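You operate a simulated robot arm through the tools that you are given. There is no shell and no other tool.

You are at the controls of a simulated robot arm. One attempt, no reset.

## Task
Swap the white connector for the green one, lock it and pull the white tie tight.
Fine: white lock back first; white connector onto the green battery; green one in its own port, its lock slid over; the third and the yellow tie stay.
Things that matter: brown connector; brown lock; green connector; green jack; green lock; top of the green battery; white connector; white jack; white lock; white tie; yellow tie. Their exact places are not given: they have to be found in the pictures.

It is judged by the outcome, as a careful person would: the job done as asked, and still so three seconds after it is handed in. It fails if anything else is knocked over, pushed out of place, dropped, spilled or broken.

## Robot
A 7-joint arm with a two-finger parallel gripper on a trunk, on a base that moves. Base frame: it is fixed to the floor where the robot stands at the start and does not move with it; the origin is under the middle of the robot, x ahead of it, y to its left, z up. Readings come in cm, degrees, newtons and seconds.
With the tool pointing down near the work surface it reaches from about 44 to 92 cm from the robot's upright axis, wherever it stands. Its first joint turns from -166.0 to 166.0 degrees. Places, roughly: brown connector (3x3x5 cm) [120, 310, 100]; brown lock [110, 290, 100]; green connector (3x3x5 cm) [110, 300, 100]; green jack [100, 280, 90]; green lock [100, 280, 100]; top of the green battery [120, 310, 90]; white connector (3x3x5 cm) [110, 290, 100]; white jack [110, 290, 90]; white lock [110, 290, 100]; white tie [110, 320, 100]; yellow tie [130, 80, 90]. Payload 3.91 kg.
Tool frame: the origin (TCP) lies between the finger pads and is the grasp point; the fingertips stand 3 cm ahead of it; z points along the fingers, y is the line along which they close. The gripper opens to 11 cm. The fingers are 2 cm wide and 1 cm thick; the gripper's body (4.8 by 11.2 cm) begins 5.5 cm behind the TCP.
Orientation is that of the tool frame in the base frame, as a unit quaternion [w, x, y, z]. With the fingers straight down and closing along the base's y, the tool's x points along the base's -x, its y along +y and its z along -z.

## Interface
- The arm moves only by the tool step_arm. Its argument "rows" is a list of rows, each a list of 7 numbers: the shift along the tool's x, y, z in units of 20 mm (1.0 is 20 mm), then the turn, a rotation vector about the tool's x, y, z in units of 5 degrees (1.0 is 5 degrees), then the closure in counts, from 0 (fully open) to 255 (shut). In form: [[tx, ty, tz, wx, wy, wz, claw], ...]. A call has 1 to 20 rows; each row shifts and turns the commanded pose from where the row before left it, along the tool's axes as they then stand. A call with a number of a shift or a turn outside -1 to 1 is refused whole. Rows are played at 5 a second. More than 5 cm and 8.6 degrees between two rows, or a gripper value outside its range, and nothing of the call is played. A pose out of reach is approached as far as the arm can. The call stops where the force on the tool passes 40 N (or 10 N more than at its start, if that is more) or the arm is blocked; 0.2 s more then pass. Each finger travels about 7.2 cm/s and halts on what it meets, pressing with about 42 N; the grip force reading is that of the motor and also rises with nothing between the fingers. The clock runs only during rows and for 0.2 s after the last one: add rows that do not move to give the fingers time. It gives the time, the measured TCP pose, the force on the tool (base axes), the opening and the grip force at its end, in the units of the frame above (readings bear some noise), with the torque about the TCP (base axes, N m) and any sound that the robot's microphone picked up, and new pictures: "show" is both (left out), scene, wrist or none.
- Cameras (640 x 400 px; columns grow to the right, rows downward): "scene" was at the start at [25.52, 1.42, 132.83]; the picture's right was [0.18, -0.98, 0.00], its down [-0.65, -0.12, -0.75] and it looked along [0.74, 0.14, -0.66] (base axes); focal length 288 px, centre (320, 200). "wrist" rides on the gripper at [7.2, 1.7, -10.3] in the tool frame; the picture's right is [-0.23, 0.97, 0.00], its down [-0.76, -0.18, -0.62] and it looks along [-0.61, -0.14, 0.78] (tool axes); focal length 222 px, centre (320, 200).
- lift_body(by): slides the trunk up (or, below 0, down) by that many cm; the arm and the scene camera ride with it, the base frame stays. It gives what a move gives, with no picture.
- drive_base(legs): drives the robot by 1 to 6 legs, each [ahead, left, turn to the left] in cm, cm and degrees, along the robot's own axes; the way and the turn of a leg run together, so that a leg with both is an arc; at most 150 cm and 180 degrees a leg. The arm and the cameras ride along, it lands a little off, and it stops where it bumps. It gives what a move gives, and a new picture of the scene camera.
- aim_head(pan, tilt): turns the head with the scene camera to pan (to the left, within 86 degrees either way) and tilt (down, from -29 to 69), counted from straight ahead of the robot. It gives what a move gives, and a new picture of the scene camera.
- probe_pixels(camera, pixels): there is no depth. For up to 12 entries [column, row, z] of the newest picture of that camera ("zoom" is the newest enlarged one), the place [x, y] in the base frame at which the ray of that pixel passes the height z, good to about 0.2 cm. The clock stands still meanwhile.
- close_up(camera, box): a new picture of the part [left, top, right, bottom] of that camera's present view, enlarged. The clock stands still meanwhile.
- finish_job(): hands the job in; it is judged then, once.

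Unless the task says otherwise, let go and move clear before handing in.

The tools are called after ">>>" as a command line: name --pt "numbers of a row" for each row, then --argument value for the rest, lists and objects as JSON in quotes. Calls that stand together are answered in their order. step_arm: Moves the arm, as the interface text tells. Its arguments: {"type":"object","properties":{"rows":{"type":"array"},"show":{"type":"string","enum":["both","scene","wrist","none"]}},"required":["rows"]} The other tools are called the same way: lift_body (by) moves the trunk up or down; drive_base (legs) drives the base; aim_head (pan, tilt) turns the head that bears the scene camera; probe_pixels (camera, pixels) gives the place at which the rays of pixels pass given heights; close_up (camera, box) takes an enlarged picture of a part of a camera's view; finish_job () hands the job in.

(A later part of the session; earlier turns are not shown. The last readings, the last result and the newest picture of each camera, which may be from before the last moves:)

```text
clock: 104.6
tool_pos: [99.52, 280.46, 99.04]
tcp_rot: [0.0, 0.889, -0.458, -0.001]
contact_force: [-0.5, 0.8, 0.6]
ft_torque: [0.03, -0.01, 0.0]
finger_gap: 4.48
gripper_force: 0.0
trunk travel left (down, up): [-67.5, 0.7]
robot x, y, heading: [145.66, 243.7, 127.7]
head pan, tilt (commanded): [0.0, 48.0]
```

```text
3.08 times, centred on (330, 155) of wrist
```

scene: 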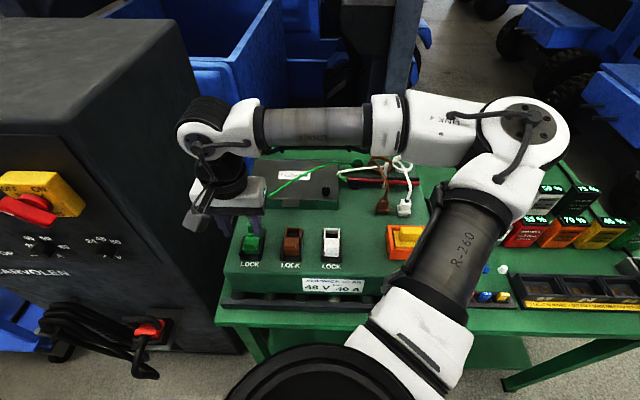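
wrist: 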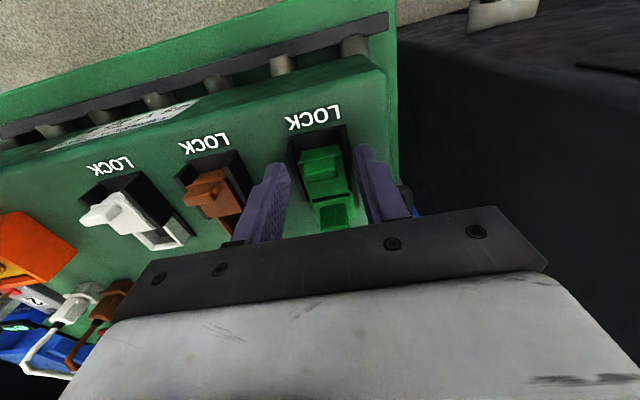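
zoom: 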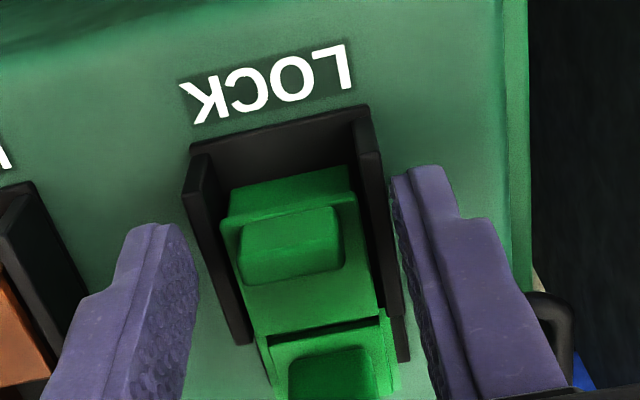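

The lock is between the fingers without contact. I lower 1 mm and close on it.

>>> step_arm --pt "0 0 0.05 0 0 0 151" --pt "0 0 0 0 0 0 175" --pt "0 0 0 0 0 0 200" --pt "0 0 0 0 0 0 225" --pt "0 0 0 0 0 0 225" --show "wrist"

>>> close_up --camera "wrist" --box '[240, 90, 420, 220]'

```text
clock: 105.8
tool_pos: [99.54, 280.52, 98.99]
tcp_rot: [0.001, 0.889, -0.458, 0.001]
contact_force: [-1.9, -1.3, -2.4]
ft_torque: [0.02, 0.05, 0.07]
finger_gap: 2.95
gripper_force: 44.9
trunk travel left (down, up): [-67.5, 0.7]
robot x, y, heading: [145.8, 243.51, 127.6]
head pan, tilt (commanded): [0.0, 48.0]
```

wrist: 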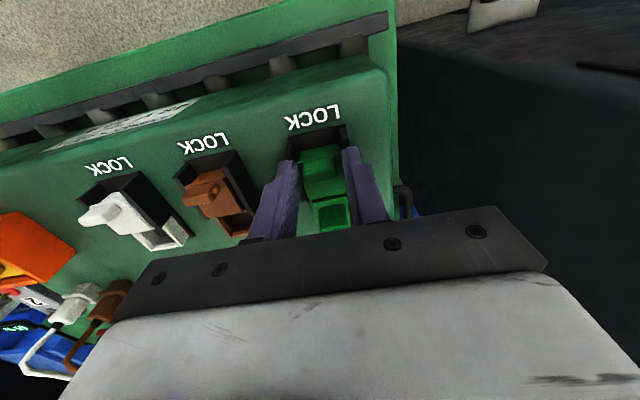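

```text
3.08 times, centred on (330, 155) of wrist
```

zoom: 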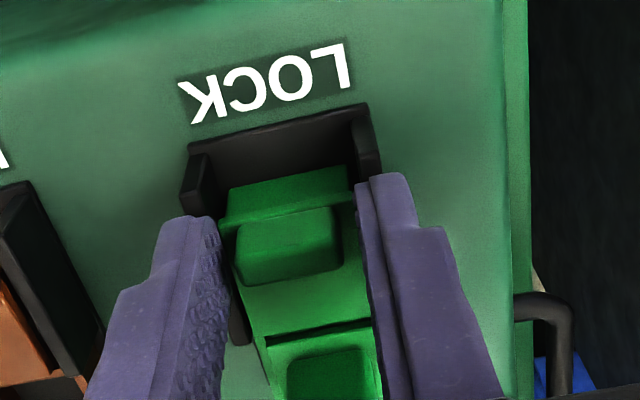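

The lock is held (2.95 cm, same as the white one). I push it ahead over the connector's flange in small steps.

>>> step_arm --pt "-0.15 0 0 0 0 0 225" --pt "-0.15 0 0 0 0 0 225" --pt "-0.15 0 0 0 0 0 225" --pt "-0.15 0 0 0 0 0 225" --pt "0 0 0 0 0 0 225" --show "wrist"

>>> close_up --camera "wrist" --box '[240, 90, 420, 220]'

```text
clock: 107.0
tool_pos: [98.86, 281.43, 99.01]
tcp_rot: [0.0, 0.889, -0.458, -0.001]
contact_force: [-6.2, -3.7, 9.5]
ft_torque: [-0.65, -0.22, 0.11]
finger_gap: 2.94
gripper_force: 44.7
trunk travel left (down, up): [-67.5, 0.7]
robot x, y, heading: [146.05, 243.53, 127.6]
head pan, tilt (commanded): [0.0, 48.0]
```

wrist: 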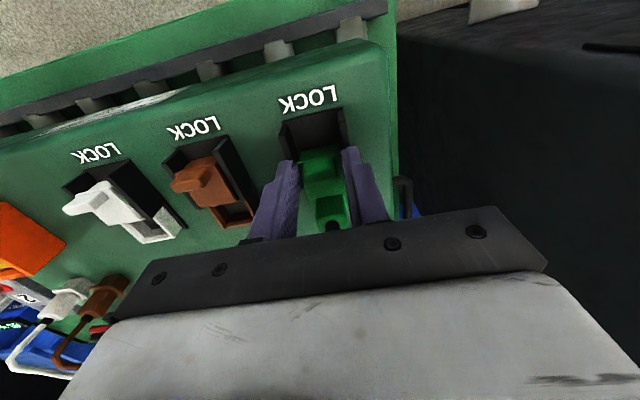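

```text
3.08 times, centred on (330, 155) of wrist
```

zoom: 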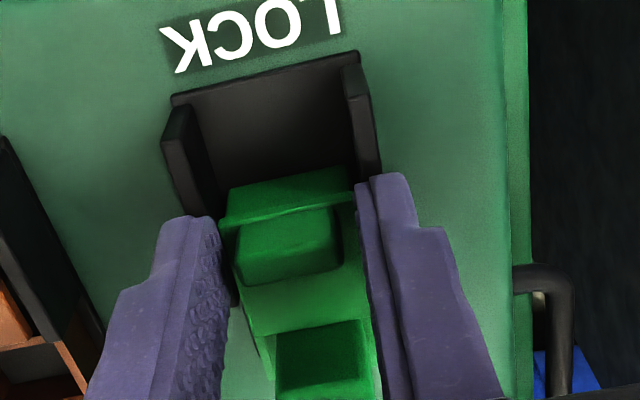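

The lock advanced 1.15 cm and now covers the flange as on the white one; slight side load to the left. I relieve it and push the last few millimetres to the stop.

>>> step_arm --pt "0 0.04 -0.03 0 0 0 225" --pt "-0.1 0 0 0 0 0 225" --pt "-0.1 0 0 0 0 0 225" --pt "0 0 0 0 0 0 225" --show "wrist"

>>> close_up --camera "wrist" --box '[240, 90, 420, 220]'

```text
clock: 108.0
tool_pos: [98.79, 281.64, 98.89]
tcp_rot: [0.0, 0.889, -0.457, 0.0]
contact_force: [3.6, -13.2, -1.3]
ft_torque: [-0.33, -0.12, 0.09]
finger_gap: 2.95
gripper_force: 45.1
trunk travel left (down, up): [-67.5, 0.7]
robot x, y, heading: [146.08, 244.02, 127.7]
head pan, tilt (commanded): [0.0, 48.0]
```

wrist: 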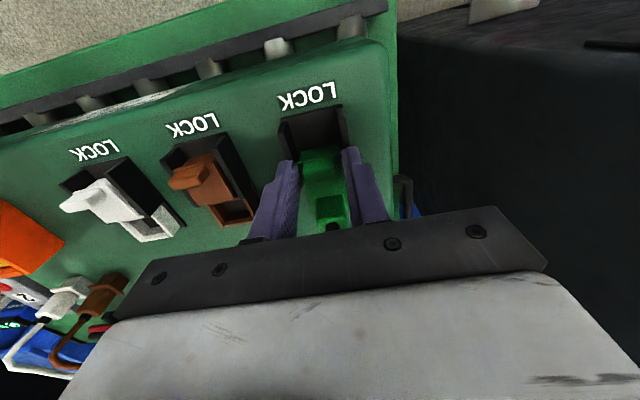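

```text
3.08 times, centred on (330, 155) of wrist
```

zoom: 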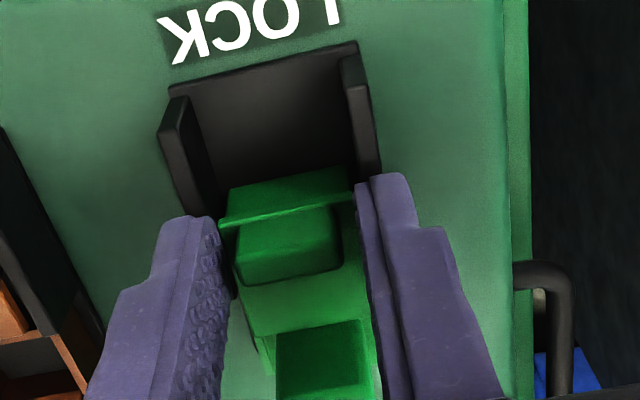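

It resists with 13 N after 1.35 cm: the lock is at its forward stop, right against the connector body. I ease off, open and rise.

>>> step_arm --pt "0.08 0 0 0 0 0 225" --pt "0 0 0 0 0 0 190" --pt "0 0 0 0 0 0 151" --pt "0 0 -0.5 0 0 0 151" --pt "0 0 -1 0 0 0 151" --pt "0 0 -1 0 0 0 151" --pt "0 0 -1 0 0 0 151" --pt "0 0 -1 0 0 0 151" --pt "0 0 0 0 0 0 151" --show "both"

>>> close_up --camera "wrist" --box '[240, 70, 420, 220]'

>>> close_up --camera "scene" --box '[220, 190, 300, 270]'

```text
clock: 110.0
tool_pos: [98.73, 281.78, 107.93]
tcp_rot: [-0.001, 0.889, -0.458, 0.0]
contact_force: [0.2, -0.6, -0.4]
ft_torque: [-0.05, 0.01, 0.01]
finger_gap: 4.51
gripper_force: 0.0
trunk travel left (down, up): [-67.5, 0.7]
robot x, y, heading: [145.71, 244.36, 127.4]
head pan, tilt (commanded): [0.0, 48.0]
```

scene: 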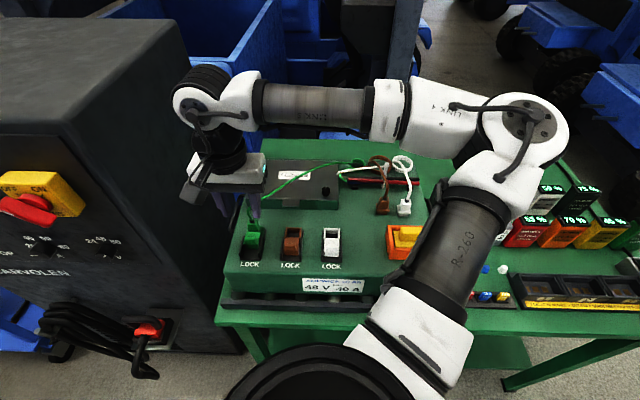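
wrist: 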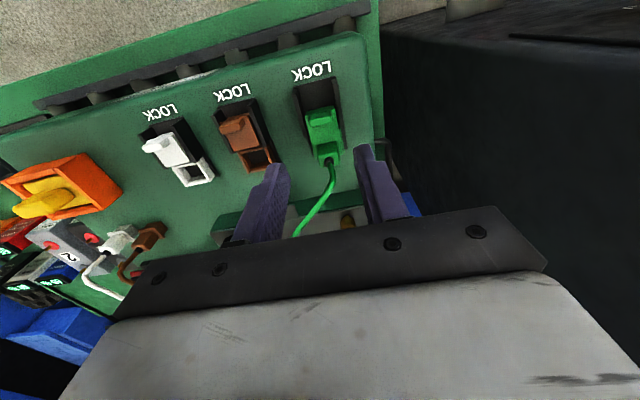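

```text
2.67 times, centred on (330, 145) of wrist
```

zoom: 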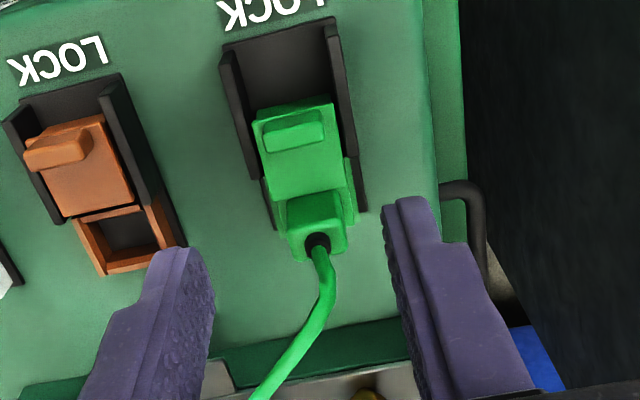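

```text
5.00 times, centred on (260, 230) of scene
```

zoom: 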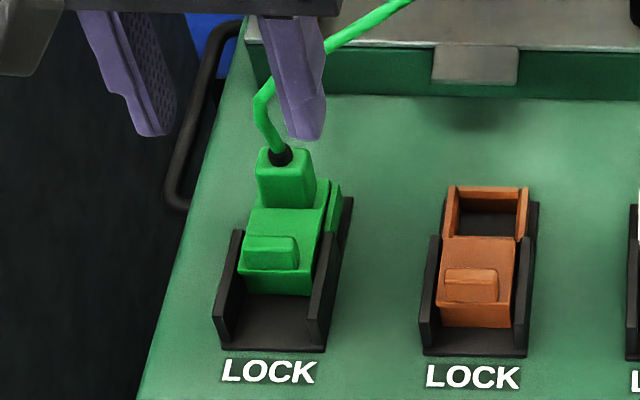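

The green lock covers its connector exactly as the white one had been. Now the tie: I rise away from the cord and go over to view the bundle.

>>> step_arm --pt "0.3 0 -1 0 0 0 151" --pt "0.3 0 -1 0 0 0 151" --pt "0.3 0 -1 0 0 0 151" --pt "0.3 0 -1 0 0 0 151" --pt "0.3 -0.5 -1 0 0 0 151" --pt "0 -1 -1 0 0 0 151" --pt "0 -1 -1 0 0 0 151" --pt "0 -1 -1 0 0 0 151" --pt "0 -1 0 0 0 0 151" --pt "0 -1 0 0 0 0 151" --pt "0 -1 0 0 0 0 151" --pt "0 -1 0 0 0 0 151" --pt "0 -1 0 0 0 0 151" --pt "0 -1 0 0 0 0 151" --pt "0 -1 0 0 0 0 151" --pt "0 0 0 0 0 0 151" --show "both"

>>> close_up --camera "scene" --box '[330, 145, 430, 220]'

```text
clock: 113.4
tool_pos: [117.49, 291.45, 123.88]
tcp_rot: [0.0, 0.89, -0.457, 0.001]
contact_force: [0.4, 0.3, -0.7]
ft_torque: [0.0, -0.01, -0.04]
finger_gap: 4.47
gripper_force: 0.0
trunk travel left (down, up): [-67.5, 0.7]
robot x, y, heading: [145.86, 244.18, 127.4]
head pan, tilt (commanded): [0.0, 48.0]
```

scene: 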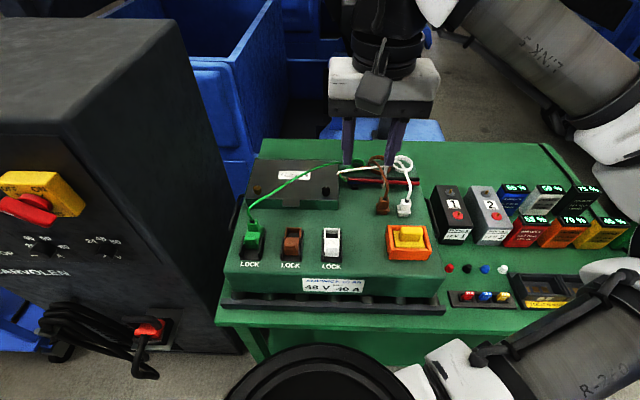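
wrist: 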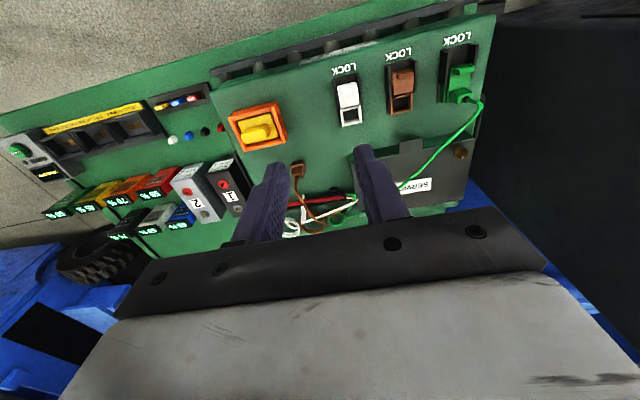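

```text
5.33 times, centred on (380, 182) of scene
```

zoom: 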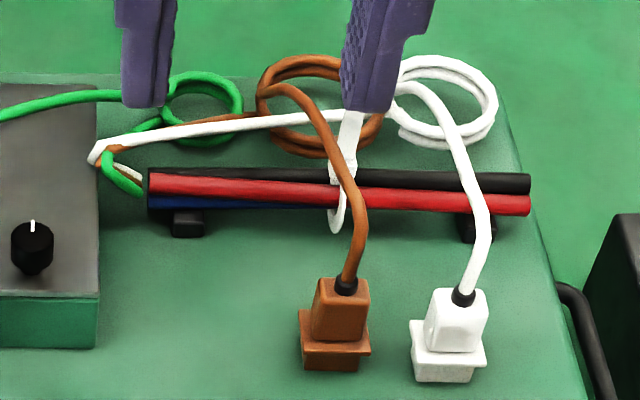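

The tie is visible: loop round the bundle at scene zoom (338,205), tail rising to (350,125) behind the brown cord. I move the hand ahead so the wrist camera looks down on it.

>>> step_arm --pt "-1 -0.45 0 0 0 0 151" --pt "-1 -0.45 0 0 0 0 151" --pt "-1 -0.45 0 0 0 0 151" --pt "-1 -0.45 0 0 0 0 151" --pt "-1 -0.45 0 0 0 0 151" --pt "-1 -0.45 0 0 0 0 151" --pt "-1 -0.45 0 0 0 0 151" --pt "-1 -0.45 0 0 0 0 151" --pt "-1 -0.45 0 0 0 0 151" --pt "-1 -0.45 0 0 0 0 151" --pt "0 0 0 0 0 0 151" --show "both"

>>> close_up --camera "wrist" --box '[260, 0, 400, 100]'

>>> close_up --camera "scene" --box '[360, 145, 410, 200]'

```text
clock: 115.8
tool_pos: [113.46, 313.17, 124.19]
tcp_rot: [0.0, 0.889, -0.458, 0.0]
contact_force: [-0.5, 0.3, 0.4]
ft_torque: [0.03, 0.0, 0.0]
finger_gap: 4.51
gripper_force: 0.1
trunk travel left (down, up): [-67.5, 0.7]
robot x, y, heading: [146.03, 243.81, 127.6]
head pan, tilt (commanded): [0.0, 48.0]
```

scene: 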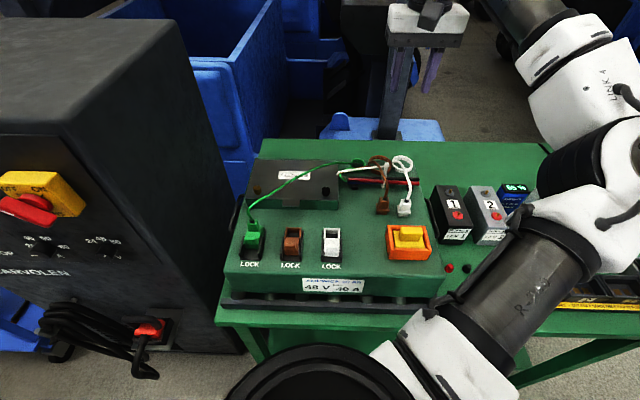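
wrist: 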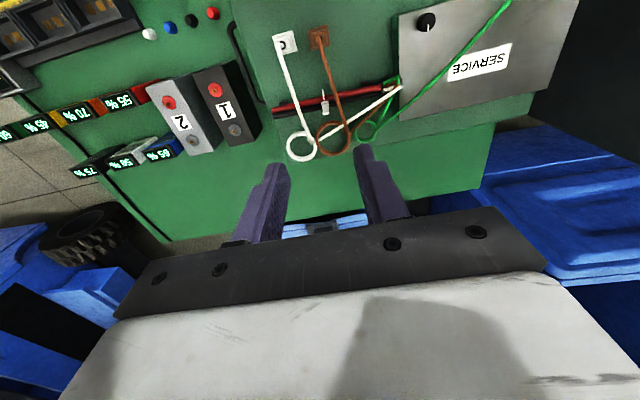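

```text
4.00 times, centred on (330, 50) of wrist
```

zoom: 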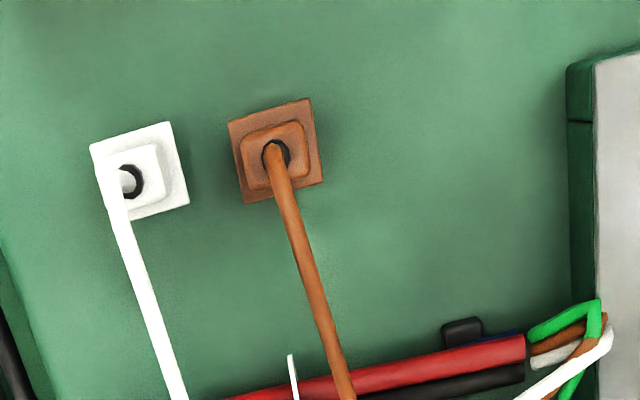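

```text
7.27 times, centred on (385, 172) of scene
```

zoom: 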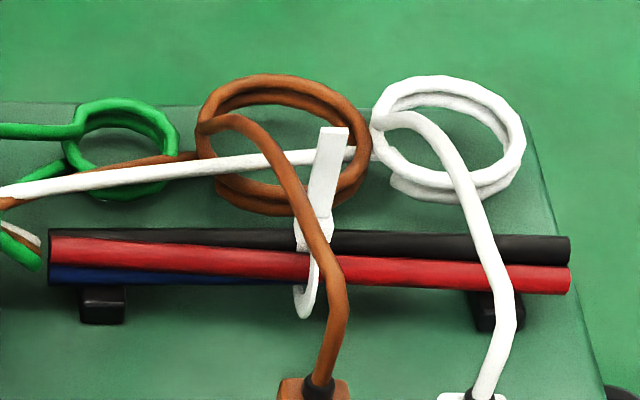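

The tie is clear in the scene zoom: head at (312,230), tail up to (333,130), loose loop below the bundle. I zoom on it in the wrist view and measure.

>>> close_up --camera "wrist" --box '[290, 75, 370, 130]'

>>> close_up --camera "scene" --box '[372, 155, 397, 195]'

```text
7.27 times, centred on (330, 102) of wrist
```

zoom: 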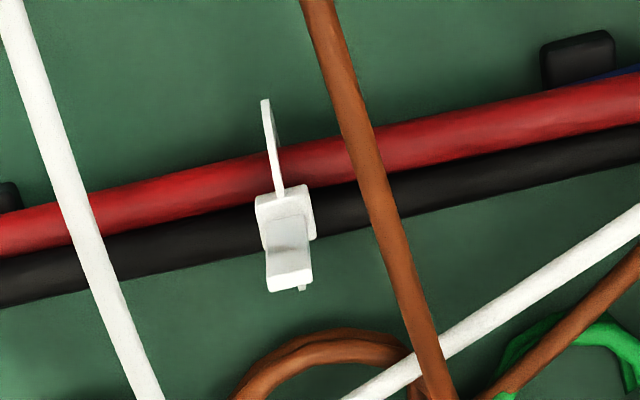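

```text
10.00 times, centred on (384, 175) of scene
```

zoom: 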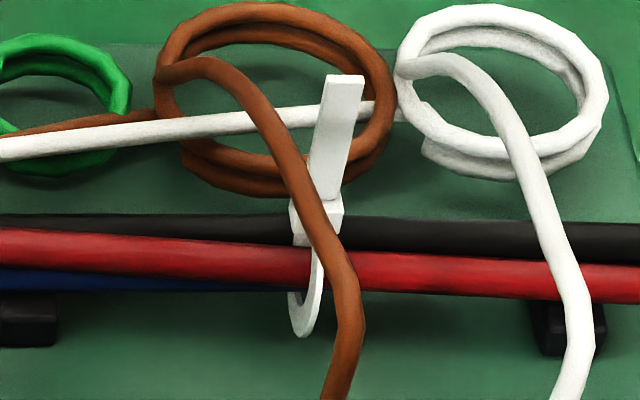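

The head block is at wrist zoom (285,212), tail end at (290,278). I take the rays for head and tail end in both cameras.

>>> probe_pixels --camera "wrist" --pixels '[[325.9, 113.2, 96], [325.9, 113.2, 100], [325.9, 113.2, 104], [325.2, 103.5, 94], [325.2, 103.5, 98], [325.2, 103.5, 102]]'

>>> probe_pixels --camera "scene" --pixels '[[386.7, 162.8, 96], [386.7, 162.8, 100], [386.7, 162.8, 104], [384.3, 176, 94], [384.3, 176, 98], [384.3, 176, 102]]'

```text
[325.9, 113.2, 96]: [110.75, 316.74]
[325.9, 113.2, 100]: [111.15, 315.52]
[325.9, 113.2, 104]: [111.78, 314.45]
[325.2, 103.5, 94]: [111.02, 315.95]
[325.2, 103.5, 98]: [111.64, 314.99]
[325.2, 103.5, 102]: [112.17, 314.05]
```

```text
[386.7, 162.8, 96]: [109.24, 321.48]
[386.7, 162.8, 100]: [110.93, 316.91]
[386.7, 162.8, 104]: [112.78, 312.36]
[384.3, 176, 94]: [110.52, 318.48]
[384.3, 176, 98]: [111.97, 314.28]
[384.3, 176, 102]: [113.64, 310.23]
```

The tail stands vertical from the head (z≈97.2) to its end (111.55,315.15,101.6). I check how high the brown cord runs beside it.

>>> probe_pixels --camera "wrist" --pixels '[[333.4, 87.4, 100], [333.4, 87.4, 106], [336.9, 97, 100], [336.9, 97, 106], [343.9, 117.6, 100], [343.9, 117.6, 106]]'

>>> probe_pixels --camera "scene" --pixels '[[385.5, 181, 100], [385.5, 181, 106], [382.5, 175, 100], [382.5, 175, 106], [378.5, 166, 100], [378.5, 166, 106]]'

```text
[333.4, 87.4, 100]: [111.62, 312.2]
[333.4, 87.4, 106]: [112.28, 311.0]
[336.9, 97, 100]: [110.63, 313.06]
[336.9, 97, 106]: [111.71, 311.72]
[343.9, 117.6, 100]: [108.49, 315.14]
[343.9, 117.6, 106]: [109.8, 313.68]
```

```text
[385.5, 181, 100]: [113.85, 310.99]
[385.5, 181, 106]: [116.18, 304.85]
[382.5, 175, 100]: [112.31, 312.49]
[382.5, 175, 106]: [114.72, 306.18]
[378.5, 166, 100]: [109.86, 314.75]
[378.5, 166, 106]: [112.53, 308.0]
```

The brown cord runs at z≈101.5 about 2 cm left of the tail, so I should pinch the strap fore-and-aft. I turn the hand 90° about the vertical here, high above everything.

>>> step_arm --pt "0 0 0 0 0 1 160" --pt "0 0 0 0 0 1 170" --pt "0 0 0 0 0 1 180" --pt "0 0 0 0 0 1 185" --pt "0 0 0 0 0 1 185" --pt "0 0 0 0 0 1 185" --pt "0 0 0 0 0 1 185" --pt "0 0 0 0 0 1 185" --pt "0 0 0 0 0 1 185" --pt "0 0 0 0 0 1 185" --pt "0 0 0 0 0 1 185" --pt "0 0 0 0 0 1 185" --pt "0 0 0 0 0 1 185" --pt "0 0 0 0 0 1 185" --pt "0 0 0 0 0 1 185" --pt "0 0 0 0 0 1 185" --pt "0 0 0 0 0 1 185" --pt "0 0 0 0 0 1 185" --pt "0 0 0 0 0 0 185" --show "both"

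```text
clock: 119.8
tool_pos: [113.25, 312.94, 123.96]
tcp_rot: [0.0, -0.305, 0.952, 0.0]
contact_force: [-0.5, -0.1, -0.4]
ft_torque: [0.01, 0.0, -0.01]
finger_gap: 3.03
gripper_force: 0.0
trunk travel left (down, up): [-67.5, 0.7]
robot x, y, heading: [146.14, 243.93, 127.6]
head pan, tilt (commanded): [0.0, 48.0]
```

scene: 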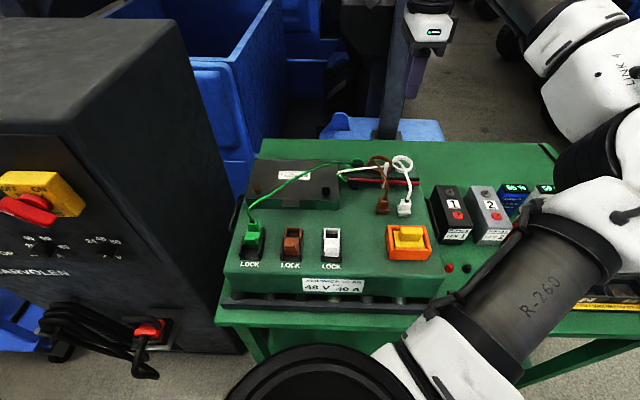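
wrist: 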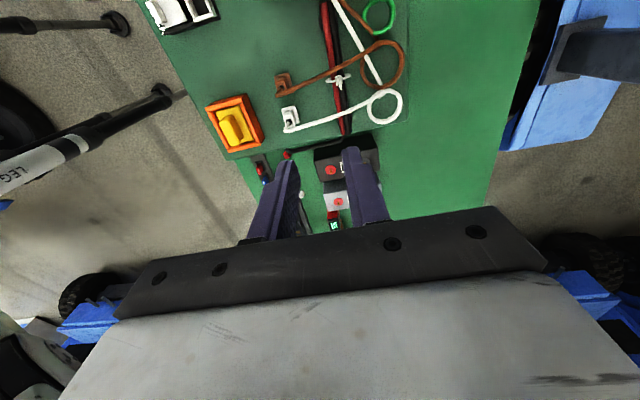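

The hand is turned (tool y now along the pack's forward); the tie shows at wrist (340,80). I zoom on it for another bearing.

>>> close_up --camera "wrist" --box '[300, 45, 390, 110]'

>>> close_up --camera "scene" --box '[360, 150, 420, 200]'

```text
6.15 times, centred on (345, 78) of wrist
```

zoom: 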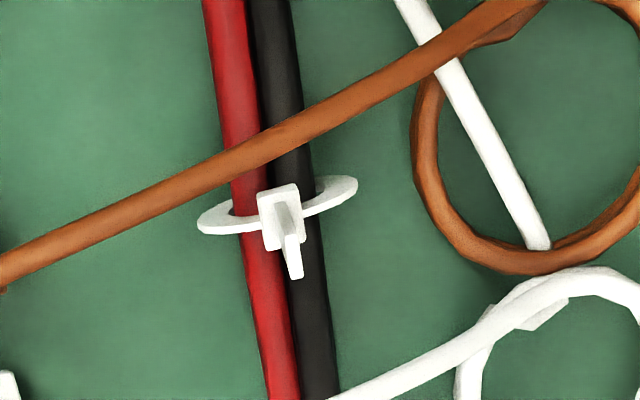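

```text
8.00 times, centred on (390, 175) of scene
```

zoom: 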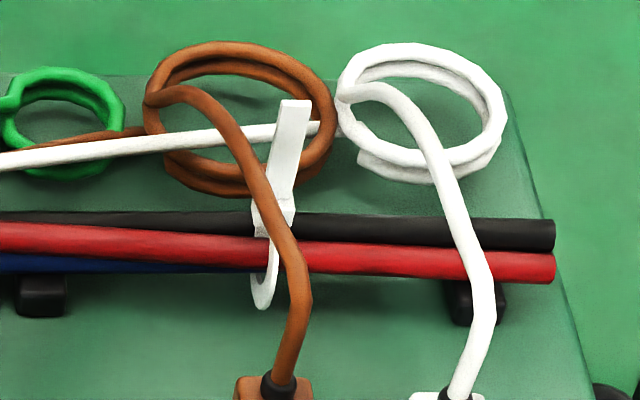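

From the left the tie shows head (278,205) and upright tail (297,275). I move 3 cm ahead over it and descend to z≈110 (tips at 107) for a close look.

>>> step_arm --pt "0 0.74 0 0 0 0 185" --pt "0 0.74 0 0 0 0 185" --pt "0 0 1 0 0 0 185" --pt "0 0 1 0 0 0 185" --pt "0 0 1 0 0 0 185" --pt "0 0 1 0 0 0 185" --pt "0 0 1 0 0 0 185" --pt "0 0 1 0 0 0 185" --pt "0 0 1 0 0 0 185" --pt "0 0 0 0 0 0 185" --show "both"

>>> close_up --camera "wrist" --box '[260, 60, 380, 190]'

>>> close_up --camera "scene" --box '[350, 130, 420, 200]'

```text
clock: 122.0
tool_pos: [111.55, 315.4, 109.99]
tcp_rot: [0.0, -0.305, 0.952, 0.001]
contact_force: [-0.3, -0.6, 1.0]
ft_torque: [-0.01, 0.04, 0.03]
finger_gap: 3.03
gripper_force: 0.1
trunk travel left (down, up): [-67.5, 0.7]
robot x, y, heading: [146.23, 243.57, 127.3]
head pan, tilt (commanded): [0.0, 48.0]
```

scene: 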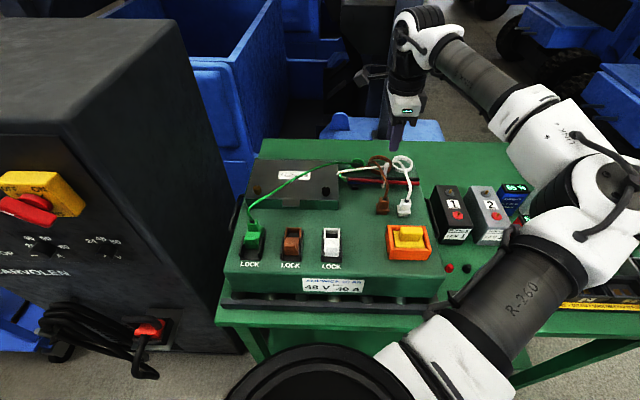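
wrist: 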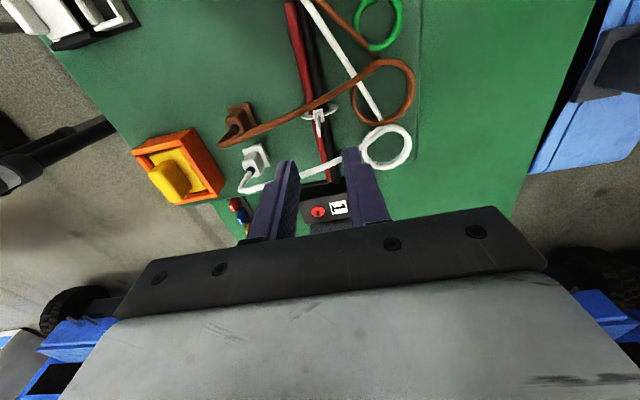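

```text
3.08 times, centred on (320, 125) of wrist
```

zoom: 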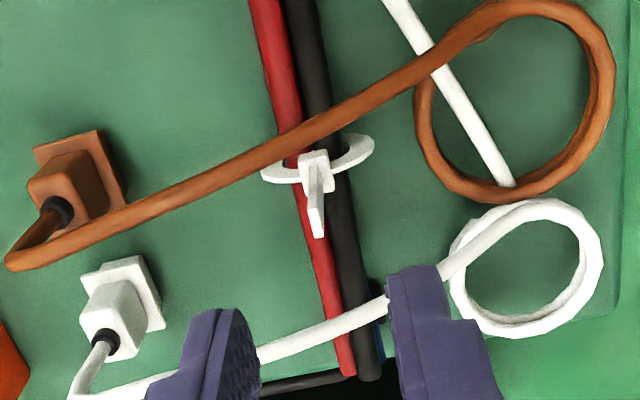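

```text
5.71 times, centred on (385, 165) of scene
```

zoom: 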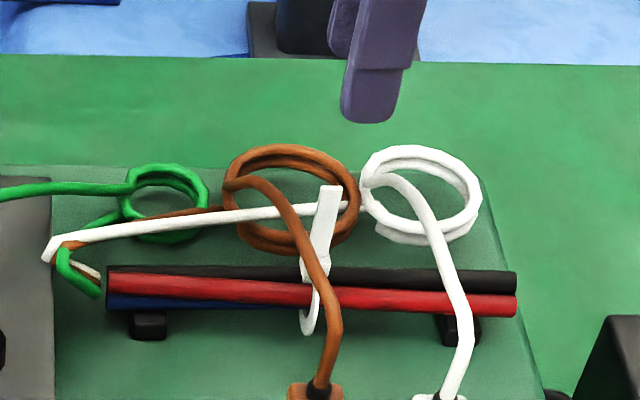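

The tail end is 0.4 cm right of the TCP at z≈101.6, the brown cord 2 cm to the left. I shift 3 mm right and descend around the tail (tips to about z 98.8).

>>> step_arm --pt "-0.16 0 0 0 0 0 185" --pt "0 0 1 0 0 0 185" --pt "0 0 1 0 0 0 185" --pt "0 0 0.6 0 0 0 185" --pt "0 0 0 0 0 0 185" --show "both"

>>> close_up --camera "wrist" --box '[260, 80, 380, 210]'

>>> close_up --camera "scene" --box '[350, 130, 420, 200]'

```text
clock: 123.2
tool_pos: [111.88, 315.65, 104.72]
tcp_rot: [0.0, -0.305, 0.952, 0.0]
contact_force: [-0.1, 0.6, -0.1]
ft_torque: [-0.02, 0.01, -0.01]
finger_gap: 3.05
gripper_force: 0.0
trunk travel left (down, up): [-67.5, 0.7]
robot x, y, heading: [145.88, 243.74, 127.7]
head pan, tilt (commanded): [0.0, 48.0]
```

scene: 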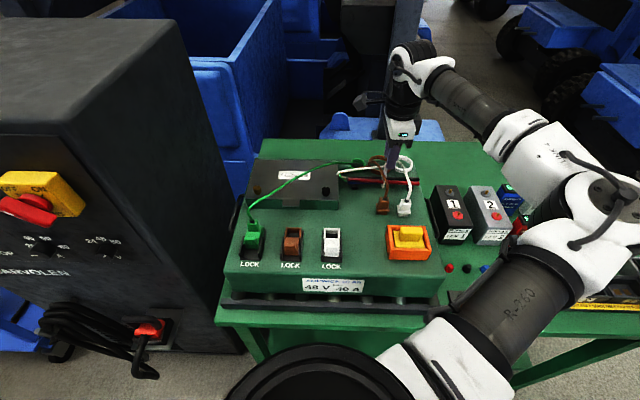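
wrist: 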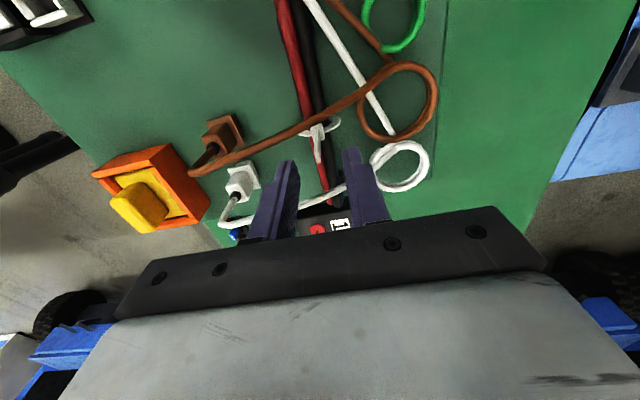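

```text
3.08 times, centred on (320, 145) of wrist
```

zoom: 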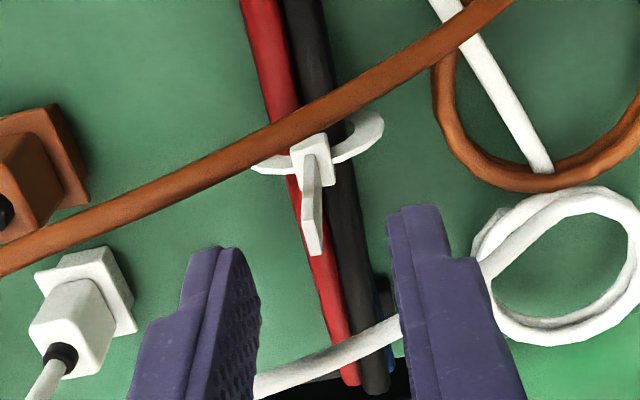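

```text
5.71 times, centred on (385, 165) of scene
```

zoom: 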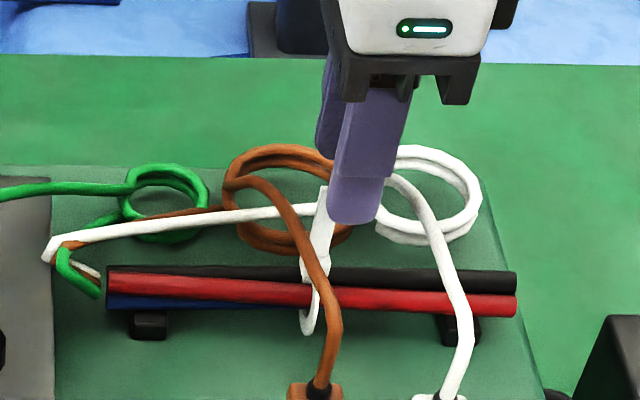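

The tail end coincides with the fingertip centre in the wrist view, but the scene view suggests the fingers are right of it. I calibrate the scene view on the finger itself.

>>> close_up --camera "scene" --box '[370, 145, 405, 180]'

>>> probe_pixels --camera "scene" --pixels '[[391.5, 168.5, 101.8], [391.5, 168.5, 101.8], [386.7, 162.8, 101.6], [386.7, 162.8, 101.6]]'

```text
11.43 times, centred on (388, 162) of scene
```

zoom: 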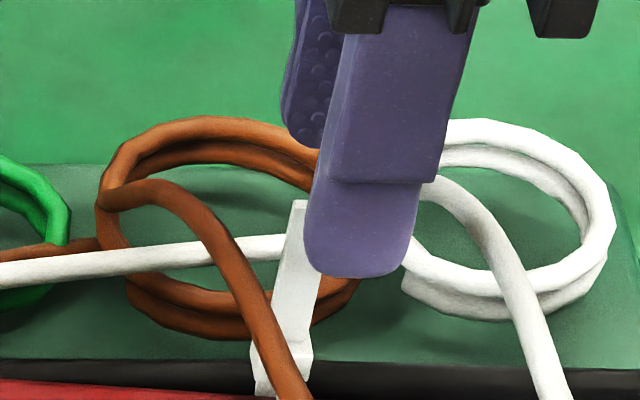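

```text
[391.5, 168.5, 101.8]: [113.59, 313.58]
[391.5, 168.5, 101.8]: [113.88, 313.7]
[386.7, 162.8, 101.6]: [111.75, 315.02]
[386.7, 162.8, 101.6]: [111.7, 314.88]
```

The strap is 1 cm wide left-right, so what I took as its end was its right corner; its centre is about 0.6 cm left of the TCP. I shift 4.5 mm left, 1.5 mm back, narrow the gap to ~2.1 cm and look again.

>>> step_arm --pt "0.22 -0.07 -0.1 0 0 0 195" --pt "0 0 0 0 0 0 205" --pt "0 0 0 0 0 0 205" --show "both"

>>> close_up --camera "scene" --box '[365, 140, 410, 185]'

>>> close_up --camera "wrist" --box '[280, 90, 360, 190]'

```text
clock: 124.0
tool_pos: [111.56, 315.1, 105.0]
tcp_rot: [-0.001, -0.305, 0.952, 0.0]
contact_force: [-0.6, -0.3, -0.1]
ft_torque: [0.02, -0.01, 0.02]
finger_gap: 2.17
gripper_force: 0.2
trunk travel left (down, up): [-67.5, 0.7]
robot x, y, heading: [146.47, 243.91, 127.4]
head pan, tilt (commanded): [0.0, 48.0]
```

scene: 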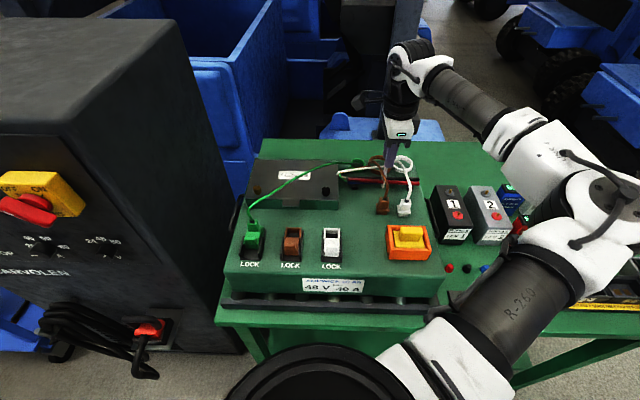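
wrist: 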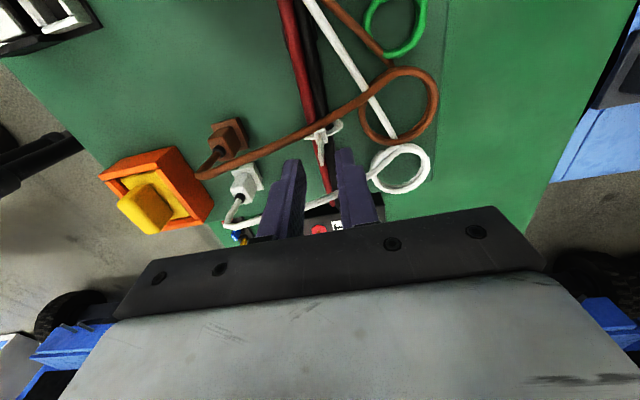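

```text
8.89 times, centred on (388, 162) of scene
```

zoom: 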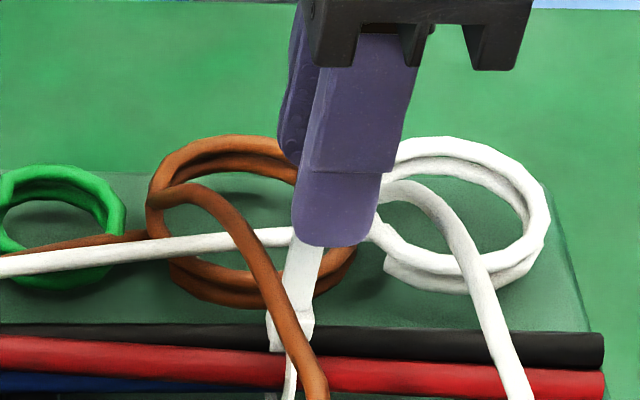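

```text
4.00 times, centred on (320, 140) of wrist
```

zoom: 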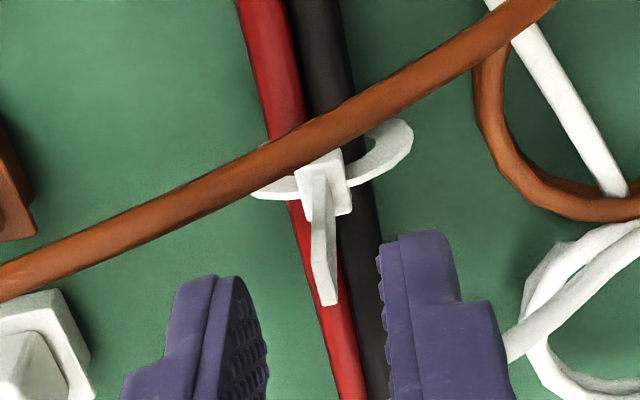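

The front finger now covers the tail's upper part (scene zoom: tail emerges below it at (305,260)) with the brown cord still clear. I descend 3.2 cm along the tail.

>>> step_arm --pt "0.05 0 0.5 0 0 0 205" --pt "0 0 0.5 0 0 0 205" --pt "0 0 0.4 0 0 0 205" --pt "0 0 0.2 0 0 0 205" --pt "0 0 0 0 0 0 205" --show "both"

>>> close_up --camera "scene" --box '[365, 145, 410, 195]'

>>> close_up --camera "wrist" --box '[270, 100, 370, 220]'

```text
clock: 125.2
tool_pos: [111.56, 315.1, 101.83]
tcp_rot: [0.0, -0.305, 0.952, 0.0]
contact_force: [0.5, 0.3, 0.2]
ft_torque: [0.02, 0.03, -0.02]
finger_gap: 2.17
gripper_force: 0.1
trunk travel left (down, up): [-67.5, 0.7]
robot x, y, heading: [145.91, 243.68, 127.3]
head pan, tilt (commanded): [0.0, 48.0]
```

scene: 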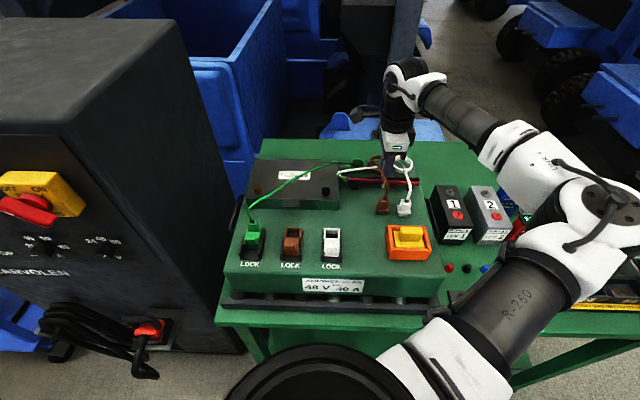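
wrist: 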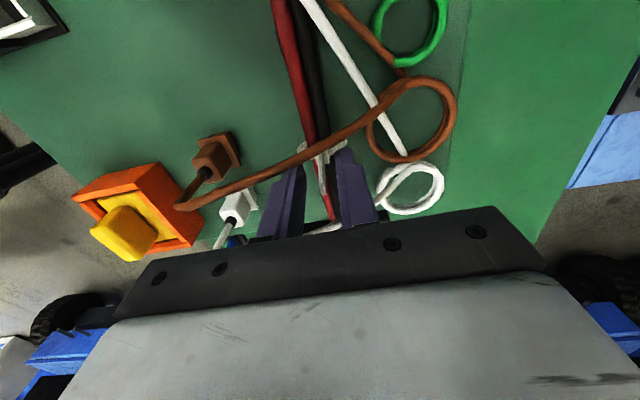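

```text
8.00 times, centred on (388, 170) of scene
```

zoom: 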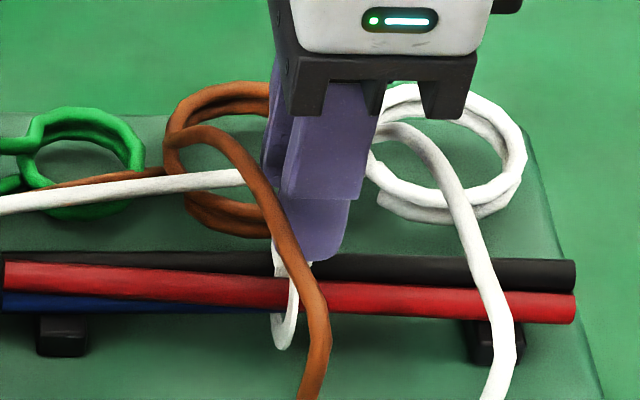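

```text
3.33 times, centred on (320, 160) of wrist
```

zoom: 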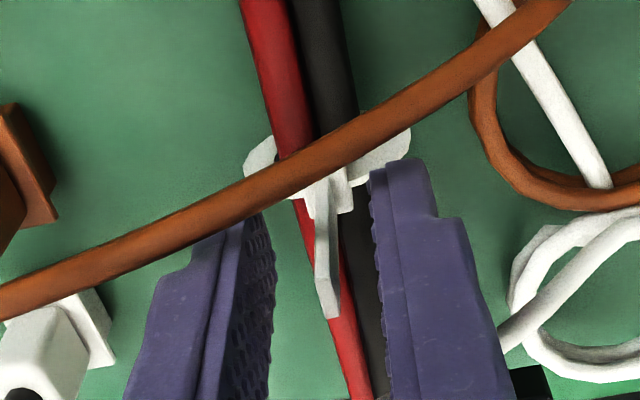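

The strap stands between the pads, centred (wrist zoom (325,260)), no contact force. I close on it.

>>> step_arm --pt "0 0 0 0 0 0 225" --pt "0 0 0 0 0 0 245" --pt "0 0 0 0 0 0 255" --pt "0 0 0 0 0 0 255" --pt "0 0 0 0 0 0 255" --show "both"

>>> close_up --camera "wrist" --box '[270, 100, 370, 220]'

>>> close_up --camera "scene" --box '[365, 145, 410, 195]'

```text
clock: 126.4
tool_pos: [111.48, 315.17, 101.83]
tcp_rot: [-0.001, -0.305, 0.952, 0.0]
contact_force: [-5.4, 8.1, -0.3]
ft_torque: [0.02, 0.04, 0.04]
finger_gap: 0.13
gripper_force: 41.6
trunk travel left (down, up): [-67.5, 0.7]
robot x, y, heading: [146.09, 244.18, 127.1]
head pan, tilt (commanded): [0.0, 48.0]
```

scene: 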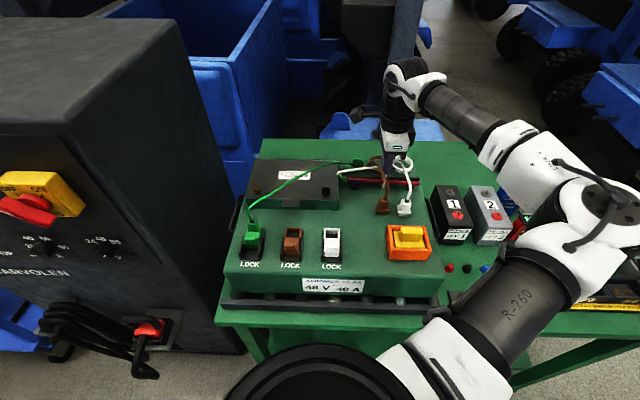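
wrist: 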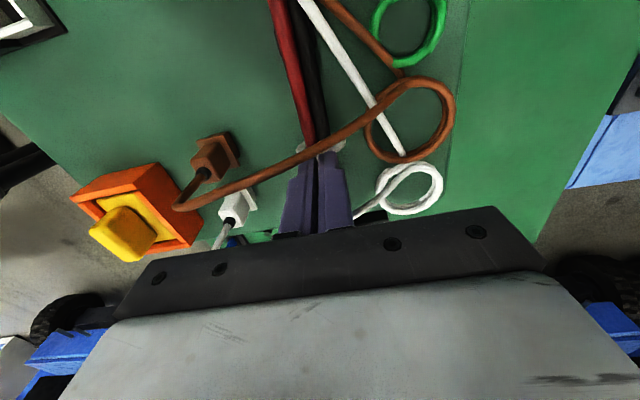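

```text
3.33 times, centred on (320, 160) of wrist
```

zoom: 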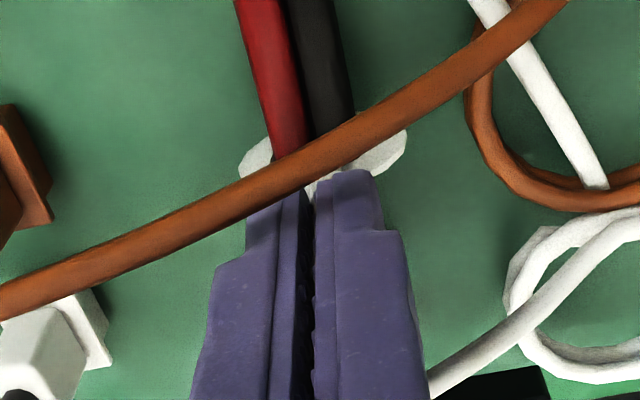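

```text
8.00 times, centred on (388, 170) of scene
```

zoom: 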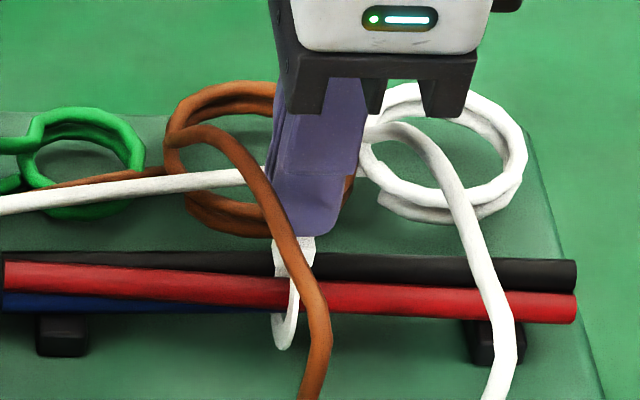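

The strap is pinched (gap 0.13 cm, 42 N) with about 10 N pulling the tool forward — I'm slightly short of its axis. I ease 1.5 mm ahead and check.

>>> step_arm --pt "0 0.06 0 0 0 0 255" --pt "0 0 0 0 0 0 255" --show "none"

```text
clock: 127.0
tool_pos: [111.51, 315.16, 101.79]
tcp_rot: [0.0, -0.305, 0.952, -0.001]
contact_force: [1.0, -0.7, 1.3]
ft_torque: [-0.05, 0.09, 0.03]
finger_gap: 0.17
gripper_force: 41.6
trunk travel left (down, up): [-67.5, 0.7]
robot x, y, heading: [145.94, 243.87, 127.4]
head pan, tilt (commanded): [0.0, 48.0]
```

The side load is gone. I pull straight up in 2 mm steps, 1 cm first.

>>> step_arm --pt "0 0 -0.1 0 0 0 255" --pt "0 0 -0.1 0 0 0 255" --pt "0 0 -0.1 0 0 0 255" --pt "0 0 -0.1 0 0 0 255" --pt "0 0 -0.1 0 0 0 255" --pt "0 0 0 0 0 0 255" --show "both"

>>> close_up --camera "scene" --box '[365, 145, 410, 195]'

>>> close_up --camera "wrist" --box '[270, 90, 370, 210]'

```text
clock: 128.4
tool_pos: [111.41, 315.21, 102.85]
tcp_rot: [0.0, -0.305, 0.952, 0.0]
contact_force: [0.7, -0.9, 0.0]
ft_torque: [0.16, -0.25, 0.01]
finger_gap: 0.13
gripper_force: 41.3
trunk travel left (down, up): [-67.5, 0.7]
robot x, y, heading: [145.92, 243.67, 127.3]
head pan, tilt (commanded): [0.0, 48.0]
```

scene: 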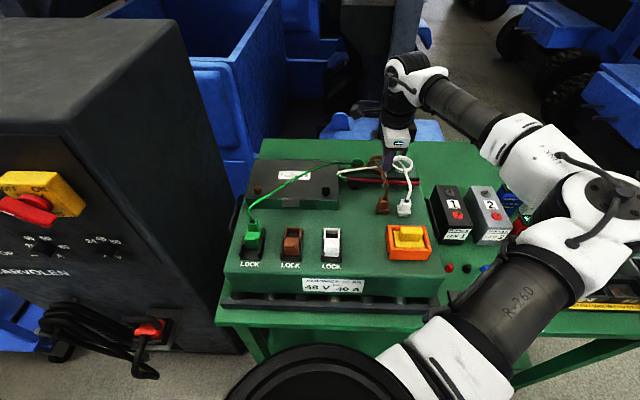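
wrist: 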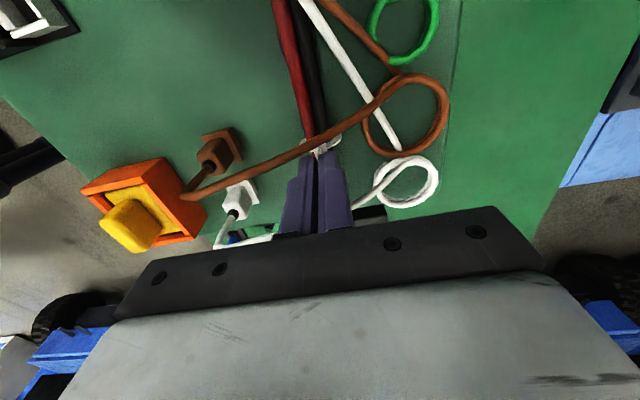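

```text
8.00 times, centred on (388, 170) of scene
```

zoom: 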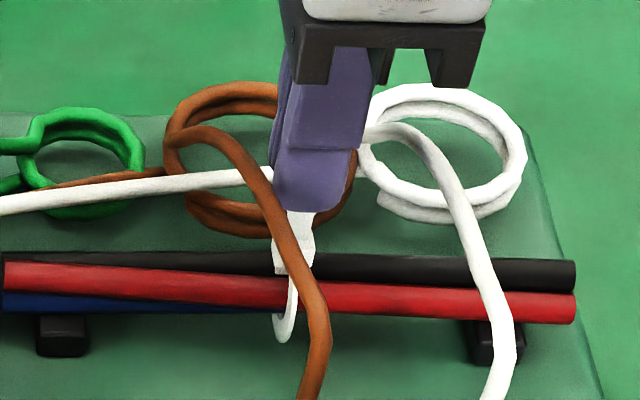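

```text
3.33 times, centred on (320, 150) of wrist
```

zoom: 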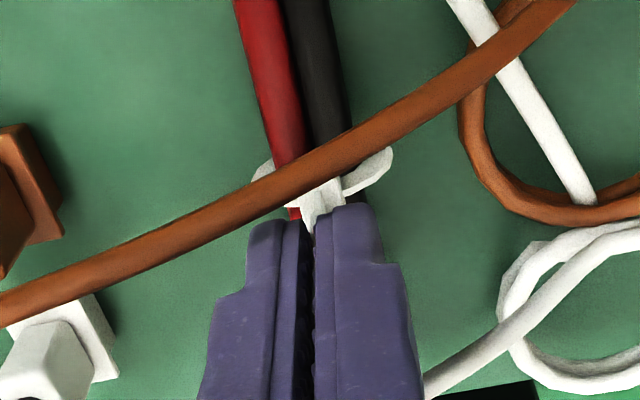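

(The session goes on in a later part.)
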